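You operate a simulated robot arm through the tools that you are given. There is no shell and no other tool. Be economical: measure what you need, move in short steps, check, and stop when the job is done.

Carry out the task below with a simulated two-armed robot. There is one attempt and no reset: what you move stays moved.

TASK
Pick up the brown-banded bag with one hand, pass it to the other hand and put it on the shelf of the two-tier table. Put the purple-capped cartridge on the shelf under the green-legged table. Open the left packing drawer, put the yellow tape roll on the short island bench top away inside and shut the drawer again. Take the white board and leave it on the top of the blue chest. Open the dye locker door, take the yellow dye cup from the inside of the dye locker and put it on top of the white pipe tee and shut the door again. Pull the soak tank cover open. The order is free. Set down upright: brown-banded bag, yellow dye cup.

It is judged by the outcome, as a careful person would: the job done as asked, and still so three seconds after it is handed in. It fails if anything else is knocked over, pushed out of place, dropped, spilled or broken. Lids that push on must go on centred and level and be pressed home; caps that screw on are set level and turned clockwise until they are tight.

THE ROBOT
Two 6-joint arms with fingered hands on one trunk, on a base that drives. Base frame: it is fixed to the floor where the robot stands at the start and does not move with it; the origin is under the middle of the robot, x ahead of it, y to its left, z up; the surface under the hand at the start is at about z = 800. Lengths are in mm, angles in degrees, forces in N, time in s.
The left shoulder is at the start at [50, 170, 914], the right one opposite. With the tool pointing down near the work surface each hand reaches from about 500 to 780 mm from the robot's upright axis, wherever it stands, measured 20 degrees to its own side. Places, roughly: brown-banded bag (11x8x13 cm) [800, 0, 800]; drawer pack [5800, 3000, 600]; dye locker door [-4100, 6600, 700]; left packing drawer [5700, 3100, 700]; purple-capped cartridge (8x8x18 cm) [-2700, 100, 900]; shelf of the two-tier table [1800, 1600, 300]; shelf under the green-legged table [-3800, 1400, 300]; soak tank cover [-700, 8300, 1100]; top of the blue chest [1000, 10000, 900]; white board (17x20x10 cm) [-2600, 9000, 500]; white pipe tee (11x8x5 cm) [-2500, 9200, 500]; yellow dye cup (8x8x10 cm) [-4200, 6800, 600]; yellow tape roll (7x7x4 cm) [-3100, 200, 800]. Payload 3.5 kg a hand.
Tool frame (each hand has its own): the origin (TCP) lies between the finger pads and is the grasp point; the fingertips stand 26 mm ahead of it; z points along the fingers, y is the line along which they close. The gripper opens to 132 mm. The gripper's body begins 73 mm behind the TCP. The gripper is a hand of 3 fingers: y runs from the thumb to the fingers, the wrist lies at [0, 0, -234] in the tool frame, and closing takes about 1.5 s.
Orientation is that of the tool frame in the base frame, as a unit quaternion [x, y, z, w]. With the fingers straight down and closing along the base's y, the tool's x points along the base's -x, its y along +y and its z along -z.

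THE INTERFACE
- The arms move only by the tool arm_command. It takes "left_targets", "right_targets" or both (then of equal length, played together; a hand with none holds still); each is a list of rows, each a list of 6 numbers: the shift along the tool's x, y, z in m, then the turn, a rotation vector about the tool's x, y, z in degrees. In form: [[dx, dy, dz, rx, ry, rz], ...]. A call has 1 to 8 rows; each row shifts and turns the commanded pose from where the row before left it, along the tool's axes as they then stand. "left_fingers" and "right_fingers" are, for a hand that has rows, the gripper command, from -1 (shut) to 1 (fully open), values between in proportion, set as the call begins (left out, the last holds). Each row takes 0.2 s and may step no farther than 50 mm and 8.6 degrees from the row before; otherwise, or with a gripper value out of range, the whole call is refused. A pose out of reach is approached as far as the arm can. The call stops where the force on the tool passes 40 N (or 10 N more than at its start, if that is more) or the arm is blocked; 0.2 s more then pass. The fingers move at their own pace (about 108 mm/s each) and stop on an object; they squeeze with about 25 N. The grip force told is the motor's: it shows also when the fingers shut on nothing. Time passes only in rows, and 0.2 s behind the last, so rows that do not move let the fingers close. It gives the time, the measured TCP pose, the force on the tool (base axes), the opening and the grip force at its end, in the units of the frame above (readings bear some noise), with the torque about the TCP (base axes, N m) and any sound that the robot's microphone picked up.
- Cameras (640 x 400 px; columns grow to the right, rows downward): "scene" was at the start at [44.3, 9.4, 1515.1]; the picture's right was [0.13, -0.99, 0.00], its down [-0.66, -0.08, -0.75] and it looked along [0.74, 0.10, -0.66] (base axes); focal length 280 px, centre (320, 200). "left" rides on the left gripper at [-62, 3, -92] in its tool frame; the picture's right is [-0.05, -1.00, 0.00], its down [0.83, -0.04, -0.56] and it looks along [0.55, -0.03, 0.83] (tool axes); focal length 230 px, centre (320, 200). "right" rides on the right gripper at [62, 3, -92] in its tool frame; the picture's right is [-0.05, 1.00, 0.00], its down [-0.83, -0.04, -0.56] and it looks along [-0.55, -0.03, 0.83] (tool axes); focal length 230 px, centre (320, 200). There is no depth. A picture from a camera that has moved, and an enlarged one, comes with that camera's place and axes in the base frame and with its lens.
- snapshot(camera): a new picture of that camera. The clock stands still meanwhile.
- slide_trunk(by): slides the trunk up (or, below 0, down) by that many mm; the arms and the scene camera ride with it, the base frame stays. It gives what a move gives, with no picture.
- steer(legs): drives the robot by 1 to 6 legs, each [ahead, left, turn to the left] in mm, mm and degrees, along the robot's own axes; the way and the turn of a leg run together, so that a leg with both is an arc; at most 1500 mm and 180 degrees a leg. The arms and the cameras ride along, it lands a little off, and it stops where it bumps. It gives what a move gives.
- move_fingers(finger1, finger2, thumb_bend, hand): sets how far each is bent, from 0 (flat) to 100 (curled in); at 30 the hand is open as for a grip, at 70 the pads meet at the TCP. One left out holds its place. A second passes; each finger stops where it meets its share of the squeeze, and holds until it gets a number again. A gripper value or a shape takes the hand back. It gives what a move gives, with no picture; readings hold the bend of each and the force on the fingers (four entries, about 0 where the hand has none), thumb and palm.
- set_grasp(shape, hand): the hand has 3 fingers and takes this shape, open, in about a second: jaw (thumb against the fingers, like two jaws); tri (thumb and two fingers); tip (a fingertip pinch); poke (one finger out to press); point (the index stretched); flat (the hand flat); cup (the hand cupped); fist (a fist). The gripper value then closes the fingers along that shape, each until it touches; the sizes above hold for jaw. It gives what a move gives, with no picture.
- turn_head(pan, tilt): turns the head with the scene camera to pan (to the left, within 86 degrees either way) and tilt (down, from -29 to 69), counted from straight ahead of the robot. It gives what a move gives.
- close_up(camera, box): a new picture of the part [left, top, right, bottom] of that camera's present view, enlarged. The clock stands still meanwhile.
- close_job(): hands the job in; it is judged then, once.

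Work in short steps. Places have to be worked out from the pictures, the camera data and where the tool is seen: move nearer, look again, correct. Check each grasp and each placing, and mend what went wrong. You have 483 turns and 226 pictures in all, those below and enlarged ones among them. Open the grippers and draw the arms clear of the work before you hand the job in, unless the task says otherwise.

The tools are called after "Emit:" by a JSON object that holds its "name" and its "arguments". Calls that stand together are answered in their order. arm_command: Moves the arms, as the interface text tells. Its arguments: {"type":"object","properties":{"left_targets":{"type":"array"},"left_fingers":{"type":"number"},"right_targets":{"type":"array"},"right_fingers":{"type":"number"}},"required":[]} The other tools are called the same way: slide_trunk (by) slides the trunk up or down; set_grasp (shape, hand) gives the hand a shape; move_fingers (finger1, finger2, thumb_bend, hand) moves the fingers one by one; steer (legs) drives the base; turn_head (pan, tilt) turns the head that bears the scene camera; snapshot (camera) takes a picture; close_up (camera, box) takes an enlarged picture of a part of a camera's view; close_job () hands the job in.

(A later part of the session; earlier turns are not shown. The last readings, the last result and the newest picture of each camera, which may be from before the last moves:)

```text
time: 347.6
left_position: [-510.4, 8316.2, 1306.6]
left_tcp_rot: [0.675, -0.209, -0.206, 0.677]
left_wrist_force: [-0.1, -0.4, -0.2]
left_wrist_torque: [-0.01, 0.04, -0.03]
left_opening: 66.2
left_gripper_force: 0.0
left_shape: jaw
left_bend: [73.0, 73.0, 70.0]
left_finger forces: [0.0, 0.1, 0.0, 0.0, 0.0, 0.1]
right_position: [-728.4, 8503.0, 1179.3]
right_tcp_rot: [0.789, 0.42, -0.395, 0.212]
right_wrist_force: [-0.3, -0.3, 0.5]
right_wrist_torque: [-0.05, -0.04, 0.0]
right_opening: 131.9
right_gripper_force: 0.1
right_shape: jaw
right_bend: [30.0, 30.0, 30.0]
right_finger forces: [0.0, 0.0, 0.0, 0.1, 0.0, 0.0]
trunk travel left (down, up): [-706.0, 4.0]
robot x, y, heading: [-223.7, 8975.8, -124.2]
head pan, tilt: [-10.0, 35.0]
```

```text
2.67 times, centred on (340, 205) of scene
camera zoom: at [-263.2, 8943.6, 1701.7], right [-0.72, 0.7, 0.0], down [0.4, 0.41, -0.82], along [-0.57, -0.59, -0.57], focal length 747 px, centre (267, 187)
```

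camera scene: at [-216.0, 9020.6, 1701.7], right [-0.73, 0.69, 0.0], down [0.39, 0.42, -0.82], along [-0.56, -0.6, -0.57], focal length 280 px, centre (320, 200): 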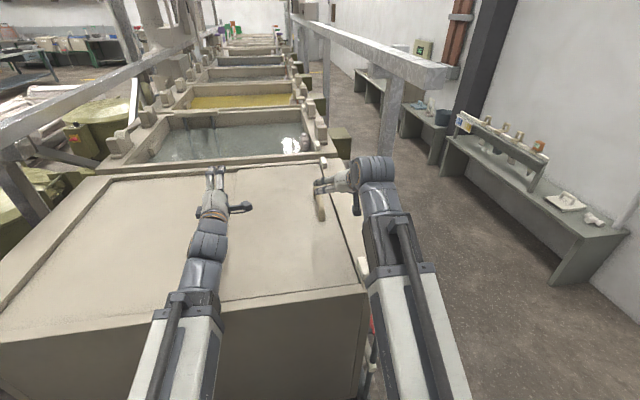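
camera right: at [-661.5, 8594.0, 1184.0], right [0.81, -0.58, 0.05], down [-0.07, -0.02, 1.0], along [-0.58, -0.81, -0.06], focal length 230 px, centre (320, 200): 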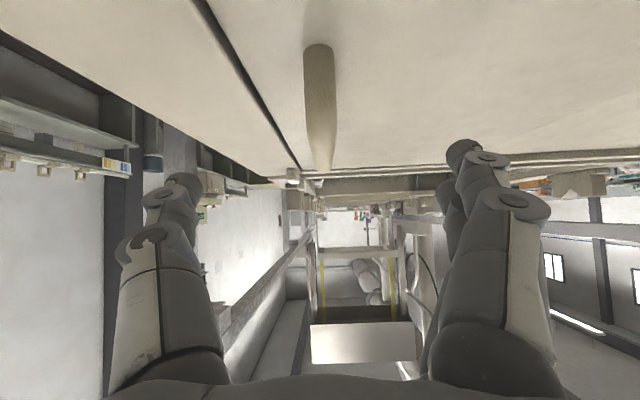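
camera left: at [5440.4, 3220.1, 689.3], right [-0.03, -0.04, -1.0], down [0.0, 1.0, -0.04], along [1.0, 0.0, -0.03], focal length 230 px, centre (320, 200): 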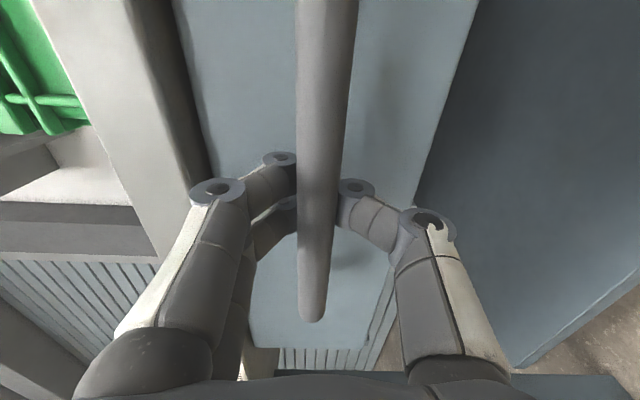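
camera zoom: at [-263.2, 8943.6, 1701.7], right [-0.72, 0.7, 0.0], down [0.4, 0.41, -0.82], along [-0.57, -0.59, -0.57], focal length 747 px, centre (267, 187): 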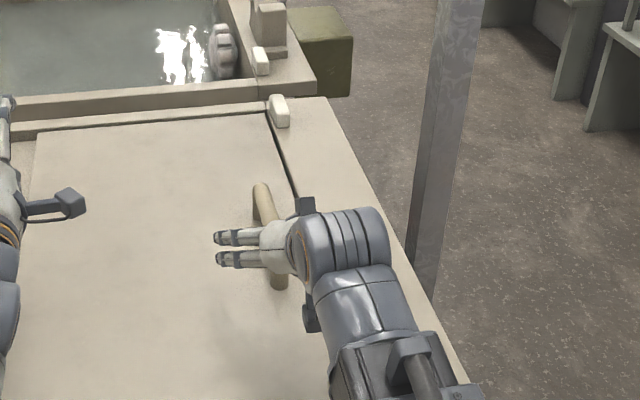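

The bar (≈190 mm long, z≈1140) is centred between the fingers. I advance 70 mm along the tool axis.

Emit:
{"name": "arm_command", "arguments": {"right_targets": [[0, 0, 0.035, 0, 0, 0], [0, 0, 0.035, 0, 0, 0]]}}

Emit:
{"name": "snapshot", "arguments": {"camera": "right"}}

Emit:
{"name": "close_up", "arguments": {"camera": "scene", "box": [240, 150, 400, 250]}}

```text
time: 348.2
left_position: [-511.2, 8315.7, 1306.7]
left_tcp_rot: [0.675, -0.208, -0.207, 0.677]
left_wrist_force: [0.7, -0.7, -0.5]
left_wrist_torque: [0.03, 0.02, -0.05]
left_opening: 65.9
left_gripper_force: 0.0
left_shape: jaw
left_bend: [73.0, 73.0, 70.0]
left_finger forces: [0.1, 0.0, 0.1, 0.0, 0.1, 0.0]
right_position: [-759.5, 8455.9, 1136.5]
right_tcp_rot: [0.79, 0.42, -0.393, 0.212]
right_wrist_force: [-0.4, 0.0, -0.3]
right_wrist_torque: [0.0, -0.03, 0.02]
right_opening: 132.1
right_gripper_force: 0.1
right_shape: jaw
right_bend: [30.0, 30.0, 30.0]
right_finger forces: [0.1, 0.1, 0.1, 0.0, 0.0, 0.1]
trunk travel left (down, up): [-706.0, 4.0]
robot x, y, heading: [-226.9, 8971.4, -124.1]
head pan, tilt: [-10.0, 35.0]
```

```text
128 pictures are left
camera right: at [-693.3, 8547.1, 1142.0], right [0.81, -0.58, 0.05], down [-0.07, -0.02, 1.0], along [-0.58, -0.81, -0.06], focal length 230 px, centre (320, 200)
```

right: 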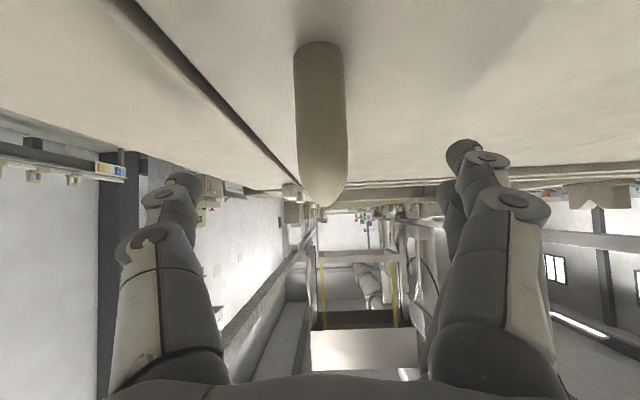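

```text
4.00 times, centred on (320, 200) of scene
camera zoom: at [-263.4, 8943.2, 1701.7], right [-0.72, 0.7, 0.0], down [0.4, 0.41, -0.82], along [-0.57, -0.59, -0.57], focal length 1120 px, centre (320, 200)
```

zoom: 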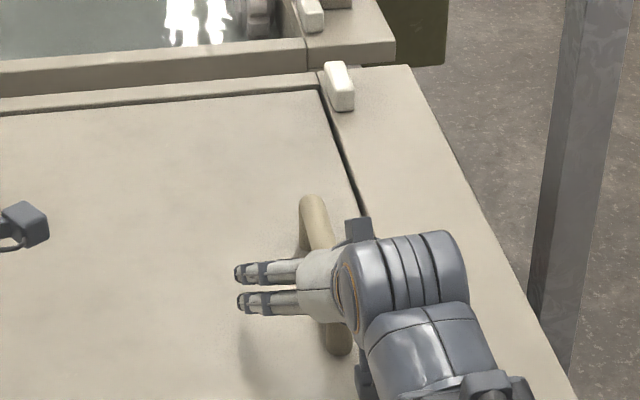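

Bar top is about at TCP height; I lower 12 mm and close.

Emit:
{"name": "arm_command", "arguments": {"right_targets": [[0.0096, 0, 0.0072, 0, 0, 0], [0, 0, 0, 0, 0, 0]]}}

Emit:
{"name": "arm_command", "arguments": {"right_targets": [[0, 0, 0, 0, 0, 0], [0, 0, 0, 0, 0, 0], [0, 0, 0, 0, 0, 0], [0, 0, 0, 0, 0, 0], [0, 0, 0, 0, 0, 0], [0, 0, 0, 0, 0, 0], [0, 0, 0, 0, 0, 0]], "right_fingers": -1}}

Emit:
{"name": "snapshot", "arguments": {"camera": "right"}}

```text
time: 348.8
left_position: [-511.0, 8317.1, 1305.9]
left_tcp_rot: [0.675, -0.207, -0.207, 0.677]
left_wrist_force: [-1.1, -0.4, -0.1]
left_wrist_torque: [-0.01, -0.03, 0.01]
left_opening: 66.1
left_gripper_force: 0.2
left_shape: jaw
left_bend: [73.0, 73.0, 70.0]
left_finger forces: [0.0, 0.0, 0.1, 0.0, 0.0, 0.1]
right_position: [-759.0, 8456.6, 1125.9]
right_tcp_rot: [0.79, 0.42, -0.394, 0.212]
right_wrist_force: [0.1, 0.0, -0.4]
right_wrist_torque: [0.02, -0.05, 0.03]
right_opening: 131.9
right_gripper_force: 0.1
right_shape: jaw
right_bend: [30.0, 30.0, 30.0]
right_finger forces: [0.0, 0.1, 0.0, 0.1, 0.0, 0.1]
trunk travel left (down, up): [-706.0, 4.0]
robot x, y, heading: [-227.9, 8974.1, -124.1]
head pan, tilt: [-10.0, 35.0]
```

```text
time: 350.4
left_position: [-510.9, 8315.4, 1305.3]
left_tcp_rot: [0.676, -0.209, -0.206, 0.676]
left_wrist_force: [0.6, 0.6, 0.1]
left_wrist_torque: [-0.01, -0.02, 0.02]
left_opening: 66.1
left_gripper_force: 0.1
left_shape: jaw
left_bend: [73.0, 73.0, 70.0]
left_finger forces: [0.0, 0.1, 0.0, 0.0, 0.1, 0.0]
right_position: [-761.0, 8456.3, 1124.2]
right_tcp_rot: [0.79, 0.42, -0.393, 0.211]
right_wrist_force: [-2.1, -2.8, -6.3]
right_wrist_torque: [-0.03, -0.05, -0.1]
right_opening: 5.5
right_gripper_force: 25.0
right_shape: jaw
right_bend: [67.0, 73.0, 70.0]
right_finger forces: [10.5, 11.3, 0.0, 0.0, 20.8, 0.0]
trunk travel left (down, up): [-706.0, 4.0]
robot x, y, heading: [-225.8, 8974.7, -124.2]
head pan, tilt: [-10.0, 35.0]
```

```text
126 pictures are left
camera right: at [-693.5, 8547.0, 1129.7], right [0.81, -0.58, 0.05], down [-0.07, -0.02, 1.0], along [-0.58, -0.81, -0.06], focal length 230 px, centre (320, 200)
```

right: 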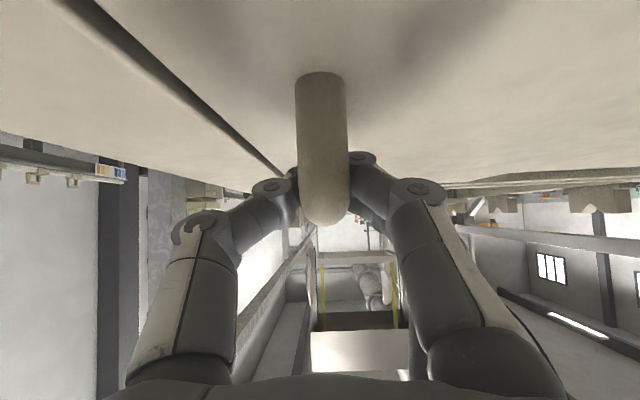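

Gripped. I try sliding the cover to the left (SE) with a small pull.

Emit:
{"name": "arm_command", "arguments": {"right_targets": [[0, 0.02, 0, 0, 0, 0], [0, 0.02, 0, 0, 0, 0], [0, 0.02, 0, 0, 0, 0]]}}

Emit:
{"name": "snapshot", "arguments": {"camera": "scene"}}

```text
time: 351.2
left_position: [-512.0, 8315.0, 1306.2]
left_tcp_rot: [0.676, -0.208, -0.206, 0.676]
left_wrist_force: [0.1, 1.1, -0.2]
left_wrist_torque: [0.0, -0.02, -0.02]
left_opening: 66.1
left_gripper_force: 0.1
left_shape: jaw
left_bend: [73.0, 73.0, 70.0]
left_finger forces: [0.1, 0.1, 0.1, 0.0, 0.0, 0.1]
right_position: [-710.4, 8422.8, 1123.8]
right_tcp_rot: [0.791, 0.42, -0.393, 0.211]
right_wrist_force: [-1.4, -1.3, -12.5]
right_wrist_torque: [0.02, -0.07, -0.12]
right_opening: 5.4
right_gripper_force: 24.8
right_shape: jaw
right_bend: [66.0, 73.0, 70.0]
right_finger forces: [11.7, 12.5, 0.0, 0.0, 24.1, 0.1]
trunk travel left (down, up): [-706.0, 4.0]
robot x, y, heading: [-224.4, 8974.7, -124.0]
head pan, tilt: [-10.0, 35.0]
```

```text
125 pictures are left
camera scene: at [-263.9, 8942.3, 1701.5], right [-0.72, 0.7, 0.0], down [0.4, 0.41, -0.82], along [-0.57, -0.59, -0.57], focal length 280 px, centre (320, 200)
```

scene: 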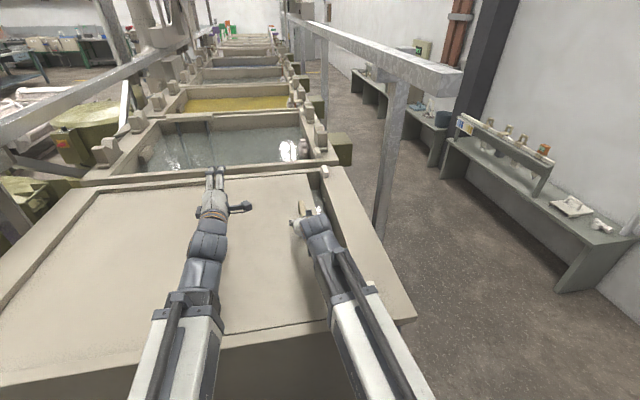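

The cover slides left. I continue by driving sideways to the left while holding.

Emit:
{"name": "steer", "arguments": {"legs": [[0, 200, 0]]}}

Emit:
{"name": "snapshot", "arguments": {"camera": "scene"}}

```text
time: 352.8
left_position: [-345.2, 8201.5, 1305.5]
left_tcp_rot: [0.676, -0.208, -0.207, 0.676]
left_wrist_force: [-0.3, 0.7, 0.8]
left_wrist_torque: [0.01, -0.01, -0.03]
left_opening: 65.9
left_gripper_force: 0.0
left_shape: jaw
left_bend: [73.0, 73.0, 70.0]
left_finger forces: [0.0, 0.0, 0.1, 0.0, 0.0, 0.1]
right_position: [-544.0, 8310.3, 1124.4]
right_tcp_rot: [0.791, 0.419, -0.393, 0.211]
right_wrist_force: [-0.1, -1.0, -15.2]
right_wrist_torque: [0.05, -0.05, -0.17]
right_opening: 5.0
right_gripper_force: 24.9
right_shape: jaw
right_bend: [66.0, 73.0, 70.0]
right_finger forces: [12.3, 12.6, 0.0, 0.0, 24.4, 0.0]
trunk travel left (down, up): [-706.0, 4.0]
robot x, y, heading: [-60.6, 8863.9, -124.5]
head pan, tilt: [-10.0, 35.0]
```

```text
124 pictures are left
camera scene: at [-97.5, 8829.3, 1701.6], right [-0.72, 0.7, 0.0], down [0.4, 0.41, -0.82], along [-0.57, -0.59, -0.57], focal length 280 px, centre (320, 200)
```

scene: 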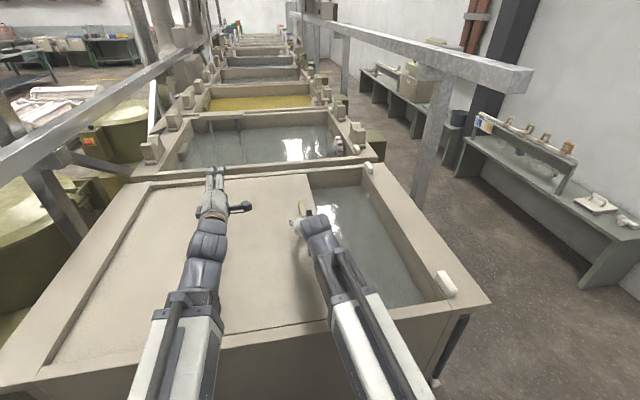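

Continuing to slide to its end.

Emit:
{"name": "steer", "arguments": {"legs": [[0, 150, 0]]}}

Emit:
{"name": "steer", "arguments": {"legs": [[0, 120, 0]]}}

Emit:
{"name": "snapshot", "arguments": {"camera": "scene"}}

```text
time: 353.9
left_position: [-293.7, 8168.5, 1305.8]
left_tcp_rot: [0.675, -0.209, -0.207, 0.677]
left_wrist_force: [-0.8, -0.4, 1.3]
left_wrist_torque: [0.04, 0.03, 0.02]
left_opening: 66.0
left_gripper_force: 0.1
left_shape: jaw
left_bend: [73.0, 73.0, 70.0]
left_finger forces: [0.1, 0.0, 0.1, 0.0, 0.1, 0.1]
right_position: [-503.7, 8282.6, 1122.2]
right_tcp_rot: [0.794, 0.414, -0.396, 0.201]
right_wrist_force: [-12.0, 1.0, -3.9]
right_wrist_torque: [-0.12, -0.08, -0.06]
right_opening: 4.2
right_gripper_force: 25.0
right_shape: jaw
right_bend: [68.0, 75.0, 69.0]
right_finger forces: [9.0, 9.2, 0.0, 0.1, 28.7, 0.1]
trunk travel left (down, up): [-706.0, 4.0]
robot x, y, heading: [-4.3, 8825.9, -124.3]
head pan, tilt: [-10.0, 35.0]
stopped in leg 1: the force on the tool passed its limit at 47 N (the readings are from after the stop); the commanded pose is now the measured one
```

```text
time: 354.7
left_position: [-279.6, 8158.7, 1306.4]
left_tcp_rot: [0.674, -0.211, -0.208, 0.677]
left_wrist_force: [-0.5, 0.5, 0.3]
left_wrist_torque: [-0.01, -0.02, -0.01]
left_opening: 66.1
left_gripper_force: 0.1
left_shape: jaw
left_bend: [73.0, 73.0, 70.0]
left_finger forces: [0.0, 0.0, 0.1, 0.0, 0.0, 0.1]
right_position: [-501.8, 8282.7, 1121.2]
right_tcp_rot: [0.799, 0.408, -0.399, 0.191]
right_wrist_force: [-17.8, 2.2, -5.3]
right_wrist_torque: [-0.13, -0.12, -0.03]
right_opening: 4.3
right_gripper_force: 25.4
right_shape: jaw
right_bend: [68.0, 75.0, 68.0]
right_finger forces: [8.2, 7.6, 0.0, 0.0, 31.4, 0.0]
trunk travel left (down, up): [-706.0, 4.0]
robot x, y, heading: [14.3, 8813.0, -124.4]
head pan, tilt: [-10.0, 35.0]
stopped in leg 1: the force on the tool passed its limit at 50 N (the readings are from after the stop); the commanded pose is now the measured one
```

```text
123 pictures are left
camera scene: at [-30.0, 8785.0, 1701.6], right [-0.71, 0.7, 0.0], down [0.4, 0.41, -0.82], along [-0.57, -0.59, -0.57], focal length 280 px, centre (320, 200)
```

scene: 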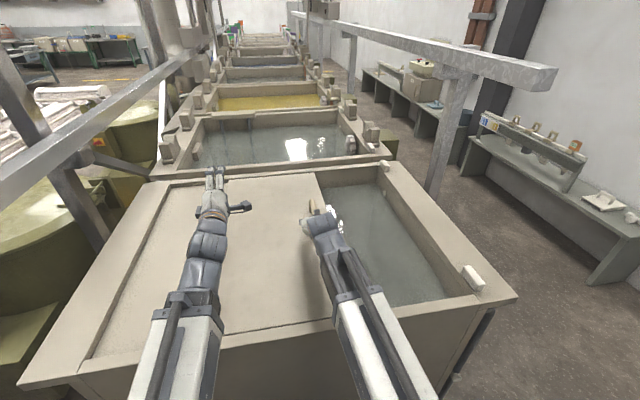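

End of travel (~310 mm): the cover is open. I relax the side pull, release and withdraw upward.

Emit:
{"name": "arm_command", "arguments": {"right_targets": [[0, 0, 0, 0, 0, 0], [0, 0, 0, 0, 0, 0], [0, 0, 0, 0, 0, 0], [0, 0, 0, 0, 0, 0]], "right_fingers": 1}}

Emit:
{"name": "arm_command", "arguments": {"right_targets": [[0, 0, -0.04, 0, 0, 0], [-0.03, 0, -0.03, 0, 0, 0], [-0.035, 0, -0.025, 0, 0, 0], [-0.035, 0, -0.025, 0, 0, 0]]}}

Emit:
{"name": "steer", "arguments": {"legs": [[-350, 0, 0]]}}

Emit:
{"name": "snapshot", "arguments": {"camera": "scene"}}

```text
time: 355.7
left_position: [-277.3, 8157.6, 1309.6]
left_tcp_rot: [0.675, -0.21, -0.209, 0.676]
left_wrist_force: [-1.0, -0.4, -1.0]
left_wrist_torque: [0.01, 0.0, 0.04]
left_opening: 66.0
left_gripper_force: 0.1
left_shape: jaw
left_bend: [73.0, 73.0, 70.0]
left_finger forces: [0.1, 0.0, 0.0, 0.0, 0.1, 0.1]
right_position: [-496.6, 8279.3, 1123.7]
right_tcp_rot: [0.797, 0.41, -0.4, 0.192]
right_wrist_force: [-0.5, -1.2, 1.0]
right_wrist_torque: [0.02, -0.04, 0.0]
right_opening: 131.7
right_gripper_force: 0.1
right_shape: jaw
right_bend: [30.0, 30.0, 30.0]
right_finger forces: [0.0, 0.0, 0.0, 0.0, 0.1, 0.1]
trunk travel left (down, up): [-706.0, 4.0]
robot x, y, heading: [12.2, 8815.1, -124.1]
head pan, tilt: [-10.0, 35.0]
```

```text
time: 356.7
left_position: [-276.5, 8157.6, 1306.9]
left_tcp_rot: [0.675, -0.209, -0.209, 0.676]
left_wrist_force: [0.0, 0.3, -0.3]
left_wrist_torque: [-0.05, 0.0, -0.01]
left_opening: 66.2
left_gripper_force: 0.1
left_shape: jaw
left_bend: [73.0, 73.0, 70.0]
left_finger forces: [0.0, 0.0, 0.0, 0.0, 0.0, 0.1]
right_position: [-472.3, 8307.3, 1274.7]
right_tcp_rot: [0.797, 0.41, -0.399, 0.192]
right_wrist_force: [-0.4, -0.4, 0.8]
right_wrist_torque: [0.01, -0.03, 0.0]
right_opening: 131.8
right_gripper_force: 0.1
right_shape: jaw
right_bend: [30.0, 30.0, 30.0]
right_finger forces: [0.0, 0.0, 0.1, 0.1, 0.1, 0.0]
trunk travel left (down, up): [-706.0, 4.0]
robot x, y, heading: [8.0, 8819.5, -124.2]
head pan, tilt: [-10.0, 35.0]
```

```text
time: 359.0
left_position: [-80.5, 8447.3, 1307.8]
left_tcp_rot: [0.674, -0.21, -0.21, 0.677]
left_wrist_force: [-0.3, 0.3, -0.4]
left_wrist_torque: [0.01, 0.04, 0.0]
left_opening: 66.1
left_gripper_force: 0.1
left_shape: jaw
left_bend: [73.0, 73.0, 70.0]
left_finger forces: [0.0, 0.1, 0.1, 0.0, 0.0, 0.0]
right_position: [-277.4, 8595.8, 1276.4]
right_tcp_rot: [0.798, 0.408, -0.4, 0.191]
right_wrist_force: [-0.2, -0.3, 1.2]
right_wrist_torque: [-0.02, -0.01, -0.02]
right_opening: 132.1
right_gripper_force: 0.0
right_shape: jaw
right_bend: [30.0, 30.0, 30.0]
right_finger forces: [0.0, 0.0, 0.0, 0.0, 0.0, 0.0]
trunk travel left (down, up): [-706.0, 4.0]
robot x, y, heading: [210.0, 9106.8, -124.8]
head pan, tilt: [-10.0, 35.0]
```

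```text
122 pictures are left
camera scene: at [171.1, 9072.6, 1701.7], right [-0.71, 0.7, 0.0], down [0.4, 0.41, -0.82], along [-0.58, -0.58, -0.57], focal length 280 px, centre (320, 200)
```

scene: 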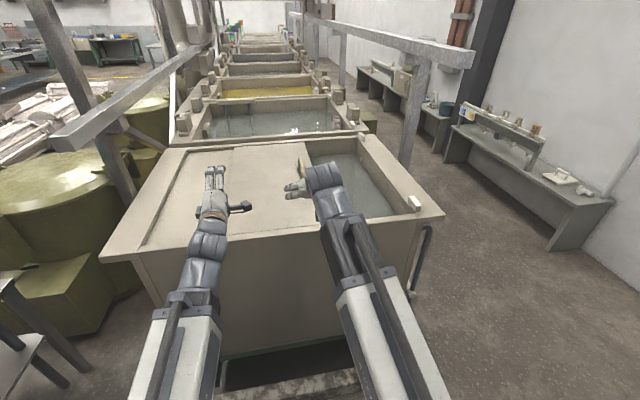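

Cover open. Next the white board on the low wall bench (about (-2746, 9039, 500)) with the tee at (-2629, 9244). I drive around the tank corner to face that bench.

Emit:
{"name": "steer", "arguments": {"legs": [[0, 0, -74], [1067, 0, 0], [0, 0, 45.2], [1250, 0, 0], [0, 0, -60]]}}

Emit:
{"name": "turn_head", "arguments": {"pan": 0, "tilt": 35}}

Emit:
{"name": "snapshot", "arguments": {"camera": "scene"}}

```text
time: 378.3
left_position: [-2584.5, 9166.8, 1306.8]
left_tcp_rot: [-0.331, 0.624, 0.626, -0.332]
left_wrist_force: [-0.4, -0.8, 0.2]
left_wrist_torque: [0.02, -0.03, -0.03]
left_opening: 66.2
left_gripper_force: 0.0
left_shape: jaw
left_bend: [73.0, 73.0, 70.0]
left_finger forces: [0.1, 0.1, 0.0, 0.0, 0.0, 0.1]
right_position: [-2437.4, 9363.0, 1274.5]
right_tcp_rot: [0.854, -0.272, -0.418, -0.146]
right_wrist_force: [0.4, -0.3, 0.8]
right_wrist_torque: [0.03, 0.01, -0.02]
right_opening: 131.8
right_gripper_force: 0.0
right_shape: jaw
right_bend: [30.0, 30.0, 30.0]
right_finger forces: [0.0, 0.0, 0.1, 0.0, 0.0, 0.0]
trunk travel left (down, up): [-706.0, 4.0]
robot x, y, heading: [-1924.9, 8878.2, 145.8]
head pan, tilt: [-10.0, 35.0]
```

```text
time: 379.0
left_position: [-2585.1, 9165.8, 1306.7]
left_tcp_rot: [-0.33, 0.625, 0.625, -0.332]
left_wrist_force: [0.7, -0.6, -0.3]
left_wrist_torque: [-0.02, -0.02, -0.02]
left_opening: 66.1
left_gripper_force: 0.0
left_shape: jaw
left_bend: [73.0, 73.0, 70.0]
left_finger forces: [0.0, 0.0, 0.0, 0.0, 0.0, 0.0]
right_position: [-2436.1, 9363.9, 1275.4]
right_tcp_rot: [0.854, -0.272, -0.418, -0.146]
right_wrist_force: [0.6, -0.4, 1.1]
right_wrist_torque: [-0.01, 0.0, 0.03]
right_opening: 131.9
right_gripper_force: 0.0
right_shape: jaw
right_bend: [30.0, 30.0, 30.0]
right_finger forces: [0.1, 0.0, 0.0, 0.1, 0.1, 0.0]
trunk travel left (down, up): [-706.0, 4.0]
robot x, y, heading: [-1928.4, 8875.2, 146.1]
head pan, tilt: [0.0, 35.0]
```

```text
121 pictures are left
camera scene: at [-1965.2, 8905.5, 1701.7], right [0.56, 0.83, 0.0], down [0.47, -0.32, -0.82], along [-0.68, 0.46, -0.57], focal length 280 px, centre (320, 200)
```

scene: 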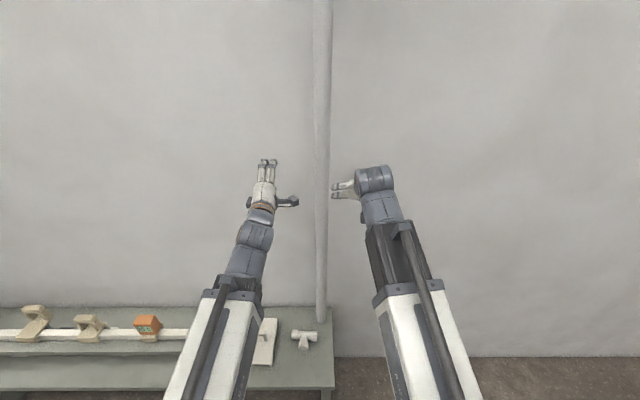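

Board ≈ (684 ahead, 246 left), tee ≈ (706, 74). I unroll the left hand, shift left 110 mm, and lower the trunk for a closer look.

Emit:
{"name": "arm_command", "arguments": {"left_targets": [[0, 0, 0, 0, 0, -8.2], [0, 0, 0, 0, 0, -8.2], [0, 0, 0, 0, 0, -8.2], [0, 0, 0, 0, 0, -8.2], [0, 0, 0, 0, 0, -8.2], [0, 0, 0, 0, 0, -8.2], [0, 0, 0, 0, 0, -8.2], [0, 0, 0, 0, 0, -8.2]], "left_fingers": 1}}

Emit:
{"name": "arm_command", "arguments": {"left_targets": [[0, 0, 0, 0, 0, -8.2], [0, 0, 0, 0, 0, -8.2], [0, 0, 0, 0, 0, -8.2], [0, 0, 0, 0, 7.5, 0], [0, 0, 0, 0, 7.5, 0], [0, 0, 0, 0, 7.5, 0], [0, 0, 0, 0, 7.5, 0]]}}

Emit:
{"name": "slide_trunk", "arguments": {"by": -350}}

Emit:
{"name": "steer", "arguments": {"legs": [[0, 110, 0]]}}

Emit:
{"name": "snapshot", "arguments": {"camera": "scene"}}

Emit:
{"name": "snapshot", "arguments": {"camera": "left"}}

```text
time: 380.8
left_position: [-2584.5, 9166.1, 1307.5]
left_tcp_rot: [-0.616, 0.345, 0.705, 0.06]
left_wrist_force: [-0.6, -1.0, -0.3]
left_wrist_torque: [0.02, -0.04, 0.02]
left_opening: 131.7
left_gripper_force: 0.0
left_shape: jaw
left_bend: [30.0, 30.0, 30.0]
left_finger forces: [0.0, 0.0, 0.0, 0.0, 0.1, 0.0]
right_position: [-2437.4, 9363.4, 1274.8]
right_tcp_rot: [0.854, -0.272, -0.419, -0.146]
right_wrist_force: [-1.0, -0.1, 1.1]
right_wrist_torque: [-0.02, -0.04, 0.04]
right_opening: 131.7
right_gripper_force: 0.1
right_shape: jaw
right_bend: [30.0, 30.0, 30.0]
right_finger forces: [0.0, 0.1, 0.1, 0.0, 0.0, 0.0]
trunk travel left (down, up): [-706.0, 4.0]
robot x, y, heading: [-1926.5, 8884.3, 145.7]
head pan, tilt: [0.0, 35.0]
```

```text
time: 382.4
left_position: [-2544.1, 9215.2, 1294.7]
left_tcp_rot: [0.829, -0.247, -0.483, -0.137]
left_wrist_force: [0.1, 0.6, 0.4]
left_wrist_torque: [0.01, 0.0, 0.01]
left_opening: 131.9
left_gripper_force: 0.1
left_shape: jaw
left_bend: [30.0, 30.0, 30.0]
left_finger forces: [0.0, 0.1, 0.0, 0.0, 0.0, 0.1]
left hand out of reach, approached as far as the arm can: row 4, 5, 6, 7
right_position: [-2435.8, 9362.9, 1275.1]
right_tcp_rot: [0.854, -0.273, -0.418, -0.146]
right_wrist_force: [0.1, 0.5, -0.1]
right_wrist_torque: [-0.01, 0.03, 0.01]
right_opening: 131.8
right_gripper_force: 0.1
right_shape: jaw
right_bend: [30.0, 30.0, 30.0]
right_finger forces: [0.0, 0.0, 0.0, 0.0, 0.0, 0.0]
trunk travel left (down, up): [-706.0, 4.0]
robot x, y, heading: [-1926.3, 8882.8, 146.0]
head pan, tilt: [0.0, 35.0]
```

```text
time: 385.8
left_position: [-2545.1, 9214.5, 944.9]
left_tcp_rot: [0.827, -0.246, -0.486, -0.138]
left_wrist_force: [0.6, 0.7, -0.5]
left_wrist_torque: [-0.01, -0.01, 0.0]
left_opening: 132.1
left_gripper_force: 0.1
left_shape: jaw
left_bend: [30.0, 30.0, 30.0]
left_finger forces: [0.1, 0.0, 0.0, 0.0, 0.0, 0.1]
right_position: [-2436.8, 9363.5, 924.2]
right_tcp_rot: [0.854, -0.272, -0.419, -0.146]
right_wrist_force: [0.1, 0.7, -0.4]
right_wrist_torque: [0.01, 0.01, 0.0]
right_opening: 132.0
right_gripper_force: 0.0
right_shape: jaw
right_bend: [30.0, 30.0, 30.0]
right_finger forces: [0.0, 0.0, 0.1, 0.0, 0.0, 0.0]
trunk travel left (down, up): [-356.0, 354.0]
robot x, y, heading: [-1927.4, 8877.1, 145.8]
head pan, tilt: [0.0, 35.0]
```

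```text
time: 387.0
left_position: [-2608.3, 9120.6, 944.4]
left_tcp_rot: [0.828, -0.246, -0.485, -0.137]
left_wrist_force: [0.5, 0.3, 0.1]
left_wrist_torque: [0.01, -0.02, -0.04]
left_opening: 132.1
left_gripper_force: 0.0
left_shape: jaw
left_bend: [30.0, 30.0, 30.0]
left_finger forces: [0.0, 0.1, 0.1, 0.0, 0.0, 0.0]
right_position: [-2498.8, 9270.5, 924.3]
right_tcp_rot: [0.854, -0.272, -0.418, -0.146]
right_wrist_force: [-0.2, -0.5, -0.2]
right_wrist_torque: [-0.01, 0.01, 0.01]
right_opening: 131.8
right_gripper_force: 0.0
right_shape: jaw
right_bend: [30.0, 30.0, 30.0]
right_finger forces: [0.0, 0.0, 0.1, 0.1, 0.0, 0.0]
trunk travel left (down, up): [-356.0, 354.0]
robot x, y, heading: [-1989.3, 8788.9, 145.8]
head pan, tilt: [0.0, 35.0]
```

```text
120 pictures are left
camera scene: at [-2028.1, 8812.9, 1351.7], right [0.56, 0.83, 0.0], down [0.47, -0.32, -0.82], along [-0.68, 0.46, -0.57], focal length 280 px, centre (320, 200)
```

scene: 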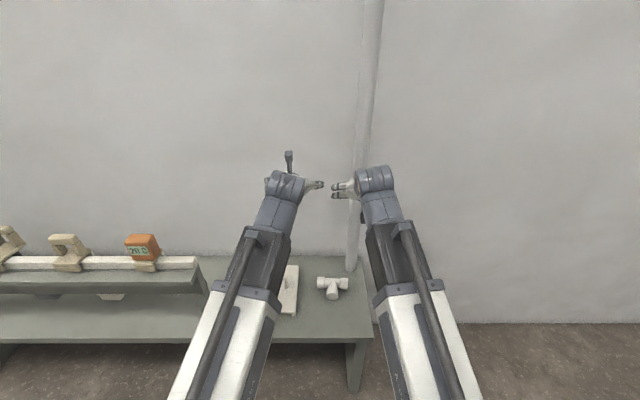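

```text
119 pictures are left
camera left: at [-2566.6, 9093.2, 1043.6], right [0.52, 0.85, 0.03], down [0.77, -0.45, -0.45], along [-0.37, 0.26, -0.89], focal length 230 px, centre (320, 200)
```

left: 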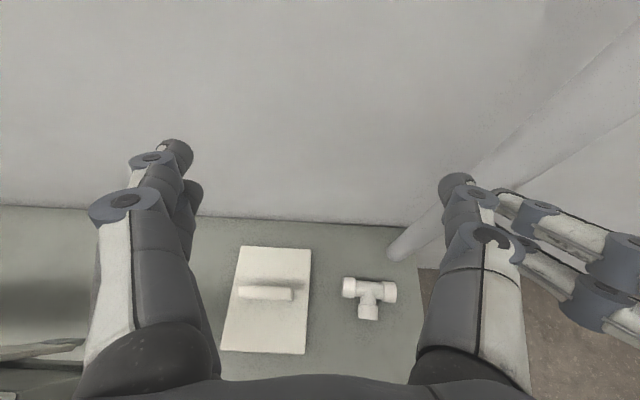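

The board has a cross handle (bar running sideways) at about (685 ahead, 164 left). I lower the left hand and bring it to point down, then rotate it to close fore-aft across the handle.

Emit:
{"name": "arm_command", "arguments": {"left_targets": [[0.0346, 0.018, 0.02, 0, 0, 0], [0.0346, 0.018, 0.02, 0, 0, 0], [0.0346, 0.018, 0.02, 0, 0, 0], [0.0346, 0.018, 0.02, 0, 0, 0], [0.0346, 0.018, 0.02, 0, 0, 0], [0.0, 0, -0.03, 0, 7.5, 0], [0.0, 0, -0.03, 0, 7.5, 0]]}}

Emit:
{"name": "arm_command", "arguments": {"left_targets": [[0, 0, 0, 0, 7.5, 0], [0, 0, 0, 0, 7.5, 0], [0, 0, 0, 0, 7.5, 0], [0, 0, 0, 0, 7.5, 0], [0, 0, 0, 0, 7.5, 0], [0, 0, 0, 0, 7.5, 0]]}}

Emit:
{"name": "arm_command", "arguments": {"left_targets": [[0, 0, 0, 0, 0, 8.2], [0, 0, 0, 0, 0, 8.2], [0, 0, 0, 0, 0, 8.2], [0, 0, 0, 0, 0, 8.2], [0, 0, 0, 0, 0, 8.2], [0, 0, 0, 0, 0, 8.2], [0, 0, 0, 0, 0, 8.2], [0, 0, 0, 0, 0, 8.2]]}}

Emit:
{"name": "arm_command", "arguments": {"left_targets": [[0, 0, 0, 0, 0, 8.2], [0, 0, 0, 0, 0, 8.2], [0, 0, 0, 0, 0, 8.2]]}}

Emit:
{"name": "snapshot", "arguments": {"camera": "left"}}

```text
time: 388.6
left_position: [-2566.2, 9074.6, 757.4]
left_tcp_rot: [0.884, -0.256, -0.382, -0.09]
left_wrist_force: [0.2, -0.8, -0.8]
left_wrist_torque: [0.01, 0.0, -0.01]
left_opening: 131.9
left_gripper_force: 0.1
left_shape: jaw
left_bend: [30.0, 30.0, 30.0]
left_finger forces: [0.0, 0.0, 0.0, 0.0, 0.0, 0.0]
left hand out of reach, approached as far as the arm can: row 2, 3, 4, 5, 6, 7
right_position: [-2500.2, 9270.0, 925.5]
right_tcp_rot: [0.854, -0.273, -0.418, -0.146]
right_wrist_force: [-0.1, 0.3, -0.3]
right_wrist_torque: [-0.01, -0.02, 0.01]
right_opening: 131.7
right_gripper_force: 0.0
right_shape: jaw
right_bend: [30.0, 30.0, 30.0]
right_finger forces: [0.1, 0.0, 0.0, 0.1, 0.0, 0.0]
trunk travel left (down, up): [-356.0, 354.0]
robot x, y, heading: [-1990.1, 8785.1, 145.8]
head pan, tilt: [0.0, 35.0]
```

```text
time: 390.0
left_position: [-2501.1, 9123.9, 748.3]
left_tcp_rot: [0.958, -0.25, -0.102, 0.096]
left_wrist_force: [0.4, -0.1, 1.5]
left_wrist_torque: [0.02, -0.01, -0.03]
left_opening: 132.1
left_gripper_force: 0.0
left_shape: jaw
left_bend: [30.0, 30.0, 30.0]
left_finger forces: [0.0, 0.0, 0.0, 0.0, 0.0, 0.1]
left hand out of reach, approached as far as the arm can: row 1, 2, 3, 4, 5, 6
right_position: [-2500.2, 9276.4, 926.9]
right_tcp_rot: [0.851, -0.275, -0.422, -0.15]
right_wrist_force: [-2.1, 7.2, 1.8]
right_wrist_torque: [-0.58, -0.19, 0.19]
right_opening: 131.7
right_gripper_force: 0.0
right_shape: jaw
right_bend: [30.0, 30.0, 30.0]
right_finger forces: [0.1, 0.0, 0.0, 0.0, 0.1, 0.0]
trunk travel left (down, up): [-356.0, 354.0]
robot x, y, heading: [-1987.0, 8786.4, 145.7]
head pan, tilt: [0.0, 35.0]
stopped in row 6 (right hand): the force on the tool passed its limit at 59 N (the readings are from after the stop); the commanded pose is now the measured one
```

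```text
time: 391.8
left_position: [-2500.6, 9124.7, 748.8]
left_tcp_rot: [-0.67, 0.729, 0.033, -0.135]
left_wrist_force: [0.2, 0.7, -0.6]
left_wrist_torque: [-0.02, 0.0, -0.05]
left_opening: 131.9
left_gripper_force: 0.1
left_shape: jaw
left_bend: [30.0, 30.0, 30.0]
left_finger forces: [0.0, 0.0, 0.0, 0.1, 0.0, 0.0]
right_position: [-2499.7, 9276.7, 926.1]
right_tcp_rot: [0.851, -0.276, -0.421, -0.149]
right_wrist_force: [-3.7, 17.6, 6.6]
right_wrist_torque: [-1.65, -0.56, 0.59]
right_opening: 131.6
right_gripper_force: 0.0
right_shape: jaw
right_bend: [30.0, 30.0, 30.0]
right_finger forces: [0.0, 0.0, 0.0, 0.0, 0.1, 0.0]
trunk travel left (down, up): [-356.0, 354.0]
robot x, y, heading: [-1990.0, 8786.2, 145.7]
head pan, tilt: [0.0, 35.0]
```

```text
time: 392.6
left_position: [-2500.6, 9125.1, 748.5]
left_tcp_rot: [-0.499, 0.855, 0.003, -0.14]
left_wrist_force: [-0.8, -0.2, 0.2]
left_wrist_torque: [0.01, -0.02, 0.03]
left_opening: 132.0
left_gripper_force: 0.0
left_shape: jaw
left_bend: [30.0, 30.0, 30.0]
left_finger forces: [0.0, 0.0, 0.1, 0.0, 0.0, 0.0]
right_position: [-2499.5, 9276.4, 927.7]
right_tcp_rot: [0.851, -0.275, -0.422, -0.15]
right_wrist_force: [-6.7, 22.1, 7.3]
right_wrist_torque: [-1.95, -0.75, 0.55]
right_opening: 131.7
right_gripper_force: 0.0
right_shape: jaw
right_bend: [30.0, 30.0, 30.0]
right_finger forces: [0.0, 0.0, 0.0, 0.1, 0.0, 0.0]
trunk travel left (down, up): [-356.0, 354.0]
robot x, y, heading: [-1989.1, 8788.1, 145.9]
head pan, tilt: [0.0, 35.0]
```

```text
118 pictures are left
camera left: at [-2452.5, 9192.0, 822.7], right [0.88, -0.46, -0.16], down [-0.21, -0.66, 0.72], along [-0.43, -0.6, -0.67], focal length 230 px, centre (320, 200)
```

left: 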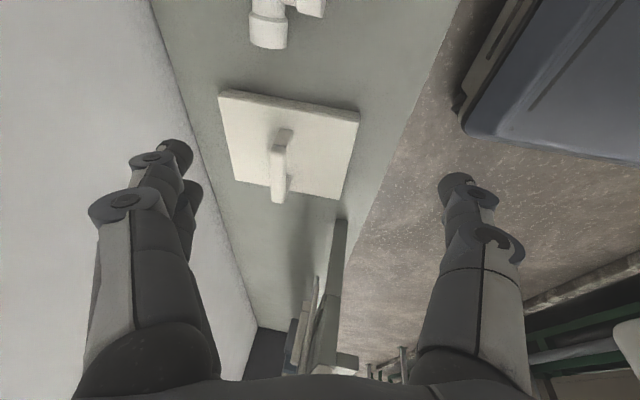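

The left forearm nudged the right hand. I move the right hand well to the right, then true up the left hand's orientation.

Emit:
{"name": "arm_command", "arguments": {"right_targets": [[0, -0.04, 0, 0, 0, 0], [0, -0.045, 0, 0, 0, 0], [0, -0.045, 0, 0, 0, 0]]}}

Emit:
{"name": "arm_command", "arguments": {"left_targets": [[0, 0, 0, 3.5, -7, 0], [0, 0, 0, 3.5, -7, 0], [0.03, 0, 0, 0, 0, 0], [0.03, 0, 0, 0, 0, 0], [0.03, 0.01, 0, 0, 0, 0], [0.03, 0.01, 0, 0, 0, 0]]}}

Emit:
{"name": "snapshot", "arguments": {"camera": "left"}}

```text
time: 393.4
left_position: [-2500.2, 9124.3, 748.3]
left_tcp_rot: [-0.5, 0.855, 0.003, -0.14]
left_wrist_force: [0.3, -0.4, -0.3]
left_wrist_torque: [0.04, -0.03, -0.02]
left_opening: 132.1
left_gripper_force: 0.0
left_shape: jaw
left_bend: [30.0, 30.0, 30.0]
left_finger forces: [0.0, 0.0, 0.1, 0.1, 0.1, 0.0]
right_position: [-2423.8, 9380.0, 930.5]
right_tcp_rot: [0.851, -0.275, -0.421, -0.148]
right_wrist_force: [0.1, -0.4, -0.2]
right_wrist_torque: [-0.01, 0.0, -0.02]
right_opening: 132.0
right_gripper_force: 0.1
right_shape: jaw
right_bend: [30.0, 30.0, 30.0]
right_finger forces: [0.1, 0.0, 0.0, 0.1, 0.0, 0.0]
trunk travel left (down, up): [-356.0, 354.0]
robot x, y, heading: [-1990.0, 8786.5, 146.1]
head pan, tilt: [0.0, 35.0]
```

```text
time: 394.8
left_position: [-2573.0, 9032.5, 778.9]
left_tcp_rot: [-0.499, 0.854, 0.002, -0.144]
left_wrist_force: [0.2, -1.0, 0.0]
left_wrist_torque: [0.0, -0.01, -0.03]
left_opening: 131.7
left_gripper_force: 0.1
left_shape: jaw
left_bend: [30.0, 30.0, 30.0]
left_finger forces: [0.0, 0.1, 0.0, 0.0, 0.1, 0.0]
left hand out of reach, approached as far as the arm can: row 1, 2
right_position: [-2422.0, 9380.8, 930.2]
right_tcp_rot: [0.852, -0.276, -0.42, -0.149]
right_wrist_force: [-1.2, 0.2, 0.4]
right_wrist_torque: [-0.03, -0.06, -0.01]
right_opening: 131.5
right_gripper_force: 0.0
right_shape: jaw
right_bend: [30.0, 30.0, 30.0]
right_finger forces: [0.0, 0.1, 0.1, 0.1, 0.0, 0.0]
trunk travel left (down, up): [-356.0, 354.0]
robot x, y, heading: [-1993.6, 8786.1, 145.9]
head pan, tilt: [0.0, 35.0]
```

```text
117 pictures are left
camera left: at [-2524.7, 9099.7, 853.6], right [0.88, -0.46, -0.16], down [-0.21, -0.65, 0.73], along [-0.44, -0.61, -0.67], focal length 230 px, centre (320, 200)
```

left: 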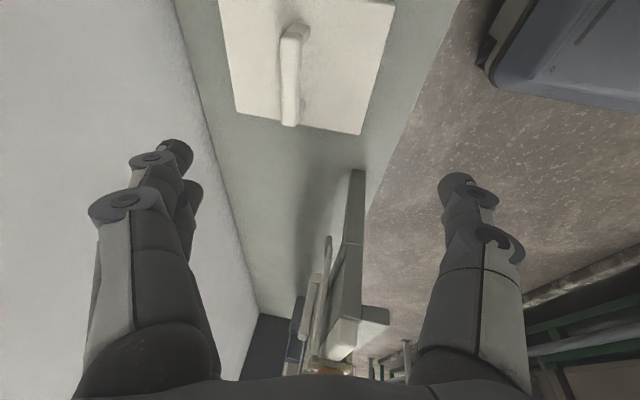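

The left wrist is at a yaw limit at this lateral position; it worked earlier further out to the left. I shift the robot right 110 mm so the board lies further left, and move the hand out with it.

Emit:
{"name": "steer", "arguments": {"legs": [[0, -110, 0]]}}

Emit:
{"name": "arm_command", "arguments": {"left_targets": [[0.04, 0, 0, 0, 0, 0], [0.04, 0, 0, 0, 0, 0], [0.04, 0, 0.01, 0, 0, 0], [0, 0, 0, 3.5, -7, 0], [0, 0, 0, 3.5, -7, 0]]}}

Emit:
{"name": "snapshot", "arguments": {"camera": "left"}}

```text
time: 396.0
left_position: [-2511.5, 9121.2, 779.7]
left_tcp_rot: [-0.499, 0.854, 0.003, -0.144]
left_wrist_force: [-0.1, 0.6, 0.0]
left_wrist_torque: [-0.01, 0.0, 0.0]
left_opening: 131.8
left_gripper_force: 0.0
left_shape: jaw
left_bend: [30.0, 30.0, 30.0]
left_finger forces: [0.0, 0.0, 0.1, 0.0, 0.1, 0.0]
right_position: [-2360.7, 9470.8, 929.3]
right_tcp_rot: [0.851, -0.276, -0.42, -0.15]
right_wrist_force: [0.0, -0.1, 0.4]
right_wrist_torque: [-0.01, -0.03, -0.01]
right_opening: 132.1
right_gripper_force: 0.0
right_shape: jaw
right_bend: [30.0, 30.0, 30.0]
right_finger forces: [0.0, 0.1, 0.0, 0.0, 0.0, 0.0]
trunk travel left (down, up): [-356.0, 354.0]
robot x, y, heading: [-1927.2, 8876.3, 146.0]
head pan, tilt: [0.0, 35.0]
```

```text
time: 397.2
left_position: [-2539.1, 9063.2, 784.1]
left_tcp_rot: [-0.509, 0.847, 0.002, -0.149]
left_wrist_force: [-0.1, 0.4, 0.1]
left_wrist_torque: [0.0, -0.02, -0.03]
left_opening: 131.8
left_gripper_force: 0.0
left_shape: jaw
left_bend: [30.0, 30.0, 30.0]
left_finger forces: [0.0, 0.1, 0.0, 0.1, 0.0, 0.0]
left hand out of reach, approached as far as the arm can: row 2, 3, 4, 5
right_position: [-2362.6, 9471.1, 929.9]
right_tcp_rot: [0.851, -0.275, -0.421, -0.149]
right_wrist_force: [0.0, -0.4, 0.3]
right_wrist_torque: [0.02, 0.0, 0.0]
right_opening: 131.9
right_gripper_force: 0.0
right_shape: jaw
right_bend: [30.0, 30.0, 30.0]
right_finger forces: [0.0, 0.0, 0.0, 0.0, 0.1, 0.0]
trunk travel left (down, up): [-356.0, 354.0]
robot x, y, heading: [-1925.4, 8879.2, 145.6]
head pan, tilt: [0.0, 35.0]
```

```text
116 pictures are left
camera left: at [-2492.2, 9132.6, 857.8], right [0.88, -0.44, -0.17], down [-0.18, -0.66, 0.73], along [-0.43, -0.62, -0.66], focal length 230 px, centre (320, 200)
```

left: 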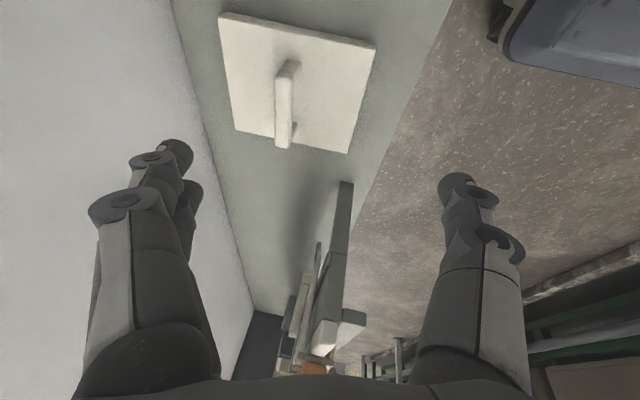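

This slightly leaned pose is fine for gripping the bar (lean is along the bar). Handle triangulates to (-2648, 9040, ~560). I move toward it 160 mm and recheck.

Emit:
{"name": "arm_command", "arguments": {"left_targets": [[0.0025, 0.012, 0.04, 0, 0, 0], [0.0025, 0.012, 0.04, 0, 0, 0], [0.0025, 0.012, 0.04, 0, 0, 0], [0.0017, 0.011, 0.04, 0, 0, 0]]}}

Emit:
{"name": "snapshot", "arguments": {"camera": "left"}}

```text
time: 398.2
left_position: [-2620.4, 9060.0, 638.3]
left_tcp_rot: [-0.511, 0.846, 0.0, -0.154]
left_wrist_force: [0.6, 1.1, -0.4]
left_wrist_torque: [-0.02, 0.02, -0.01]
left_opening: 131.6
left_gripper_force: 0.1
left_shape: jaw
left_bend: [30.0, 30.0, 30.0]
left_finger forces: [0.0, 0.0, 0.0, 0.0, 0.0, 0.1]
left hand out of reach, approached as far as the arm can: row 3
right_position: [-2360.8, 9471.7, 930.9]
right_tcp_rot: [0.851, -0.276, -0.42, -0.15]
right_wrist_force: [0.1, -1.1, -0.1]
right_wrist_torque: [0.02, -0.03, -0.02]
right_opening: 131.9
right_gripper_force: 0.0
right_shape: jaw
right_bend: [30.0, 30.0, 30.0]
right_finger forces: [0.1, 0.0, 0.1, 0.0, 0.0, 0.1]
trunk travel left (down, up): [-356.0, 354.0]
robot x, y, heading: [-1927.0, 8876.1, 145.3]
head pan, tilt: [0.0, 35.0]
```

```text
115 pictures are left
camera left: at [-2572.8, 9130.3, 710.7], right [0.89, -0.43, -0.17], down [-0.17, -0.65, 0.74], along [-0.43, -0.62, -0.65], focal length 230 px, centre (320, 200)
```

left: 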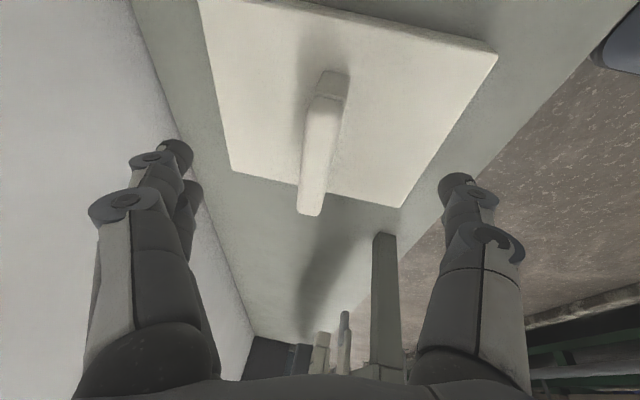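

Aligned; remaining 90 mm straight along the tool axis, then close.

Emit:
{"name": "arm_command", "arguments": {"left_targets": [[0.001, 0, 0.03, 0, 0, 0], [0.001, 0, 0.03, 0, 0, 0], [0.001, 0, 0.028, 0, 0, 0]]}}

Emit:
{"name": "snapshot", "arguments": {"camera": "left"}}

```text
time: 399.1
left_position: [-2645.0, 9050.5, 565.3]
left_tcp_rot: [-0.511, 0.845, 0.006, -0.157]
left_wrist_force: [-1.0, 2.2, 13.8]
left_wrist_torque: [-0.55, -1.07, 0.12]
left_opening: 132.0
left_gripper_force: 0.1
left_shape: jaw
left_bend: [30.0, 30.0, 27.0]
left_finger forces: [0.1, 0.1, 0.1, 0.0, 14.2, 0.0]
left hand out of reach, approached as far as the arm can: row 1
right_position: [-2361.8, 9471.0, 930.5]
right_tcp_rot: [0.851, -0.276, -0.421, -0.149]
right_wrist_force: [-0.1, 0.1, 0.2]
right_wrist_torque: [-0.01, -0.04, 0.0]
right_opening: 131.9
right_gripper_force: 0.0
right_shape: jaw
right_bend: [30.0, 30.0, 30.0]
right_finger forces: [0.0, 0.1, 0.0, 0.0, 0.0, 0.0]
trunk travel left (down, up): [-356.0, 354.0]
robot x, y, heading: [-1925.1, 8878.3, 145.6]
head pan, tilt: [0.0, 35.0]
stopped in row 3 (left hand): the force on the tool passed its limit at 50 N (the readings are from after the stop); the commanded pose is now the measured one
```

```text
114 pictures are left
camera left: at [-2596.6, 9120.0, 637.4], right [0.88, -0.43, -0.18], down [-0.17, -0.66, 0.73], along [-0.44, -0.62, -0.65], focal length 230 px, centre (320, 200)
```

left: 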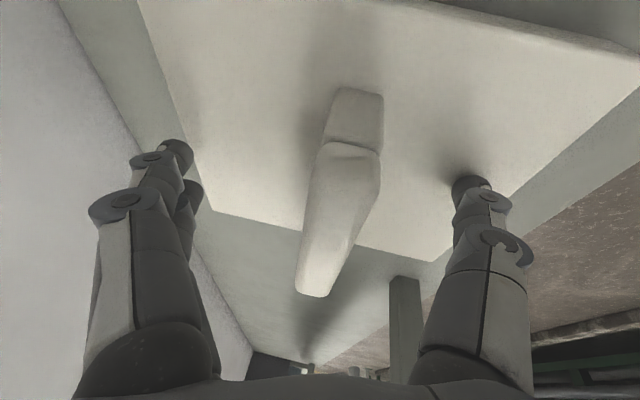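

The thumb touched the plate. Back up 6 mm and close on the handle.

Emit:
{"name": "arm_command", "arguments": {"left_targets": [[0, 0, -0.007, 0, 0, 0], [0, 0, 0, 0, 0, 0]]}}

Emit:
{"name": "arm_command", "arguments": {"left_targets": [[0, 0, 0, 0, 0, 0], [0, 0, 0, 0, 0, 0], [0, 0, 0, 0, 0, 0], [0, 0, 0, 0, 0, 0], [0, 0, 0, 0, 0, 0], [0, 0, 0, 0, 0, 0], [0, 0, 0, 0, 0, 0]], "left_fingers": -1}}

Emit:
{"name": "snapshot", "arguments": {"camera": "left"}}

```text
time: 399.7
left_position: [-2644.2, 9052.0, 568.7]
left_tcp_rot: [-0.512, 0.845, 0.005, -0.155]
left_wrist_force: [-0.5, -0.1, -0.4]
left_wrist_torque: [-0.01, 0.0, 0.03]
left_opening: 132.1
left_gripper_force: 0.1
left_shape: jaw
left_bend: [30.0, 30.0, 30.0]
left_finger forces: [0.0, 0.0, 0.0, 0.0, 0.0, 0.1]
right_position: [-2362.2, 9471.2, 929.8]
right_tcp_rot: [0.851, -0.276, -0.421, -0.151]
right_wrist_force: [-0.5, 0.7, -0.5]
right_wrist_torque: [-0.01, 0.01, -0.02]
right_opening: 131.6
right_gripper_force: 0.2
right_shape: jaw
right_bend: [30.0, 30.0, 30.0]
right_finger forces: [0.1, 0.1, 0.0, 0.1, 0.0, 0.0]
trunk travel left (down, up): [-356.0, 354.0]
robot x, y, heading: [-1928.5, 8879.0, 145.6]
head pan, tilt: [0.0, 35.0]
```

```text
time: 401.3
left_position: [-2643.2, 9052.0, 568.9]
left_tcp_rot: [-0.512, 0.845, 0.005, -0.156]
left_wrist_force: [-0.7, -0.3, 0.5]
left_wrist_torque: [0.05, 0.0, 0.03]
left_opening: 0.0
left_gripper_force: 24.6
left_shape: jaw
left_bend: [64.0, 63.0, 73.0]
left_finger forces: [1.6, 10.0, 0.1, 0.0, 8.2, 0.1]
right_position: [-2361.7, 9471.4, 930.0]
right_tcp_rot: [0.851, -0.277, -0.42, -0.15]
right_wrist_force: [-0.1, 0.7, -0.4]
right_wrist_torque: [-0.04, 0.0, -0.01]
right_opening: 132.3
right_gripper_force: 0.0
right_shape: jaw
right_bend: [30.0, 30.0, 30.0]
right_finger forces: [0.0, 0.1, 0.0, 0.0, 0.0, 0.1]
trunk travel left (down, up): [-356.0, 354.0]
robot x, y, heading: [-1928.1, 8879.2, 145.3]
head pan, tilt: [0.0, 35.0]
```

```text
113 pictures are left
camera left: at [-2594.8, 9121.2, 641.4], right [0.88, -0.43, -0.18], down [-0.17, -0.66, 0.73], along [-0.44, -0.62, -0.65], focal length 230 px, centre (320, 200)
```

left: 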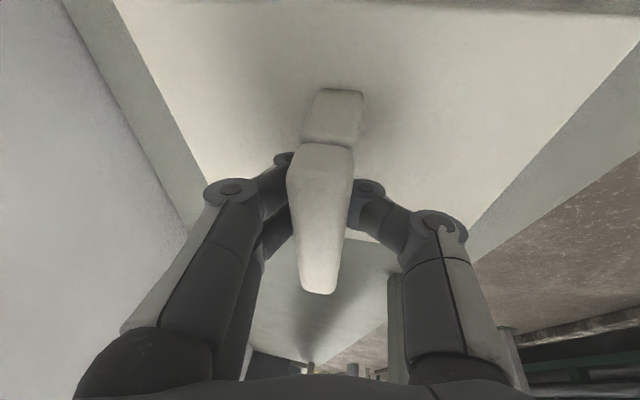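

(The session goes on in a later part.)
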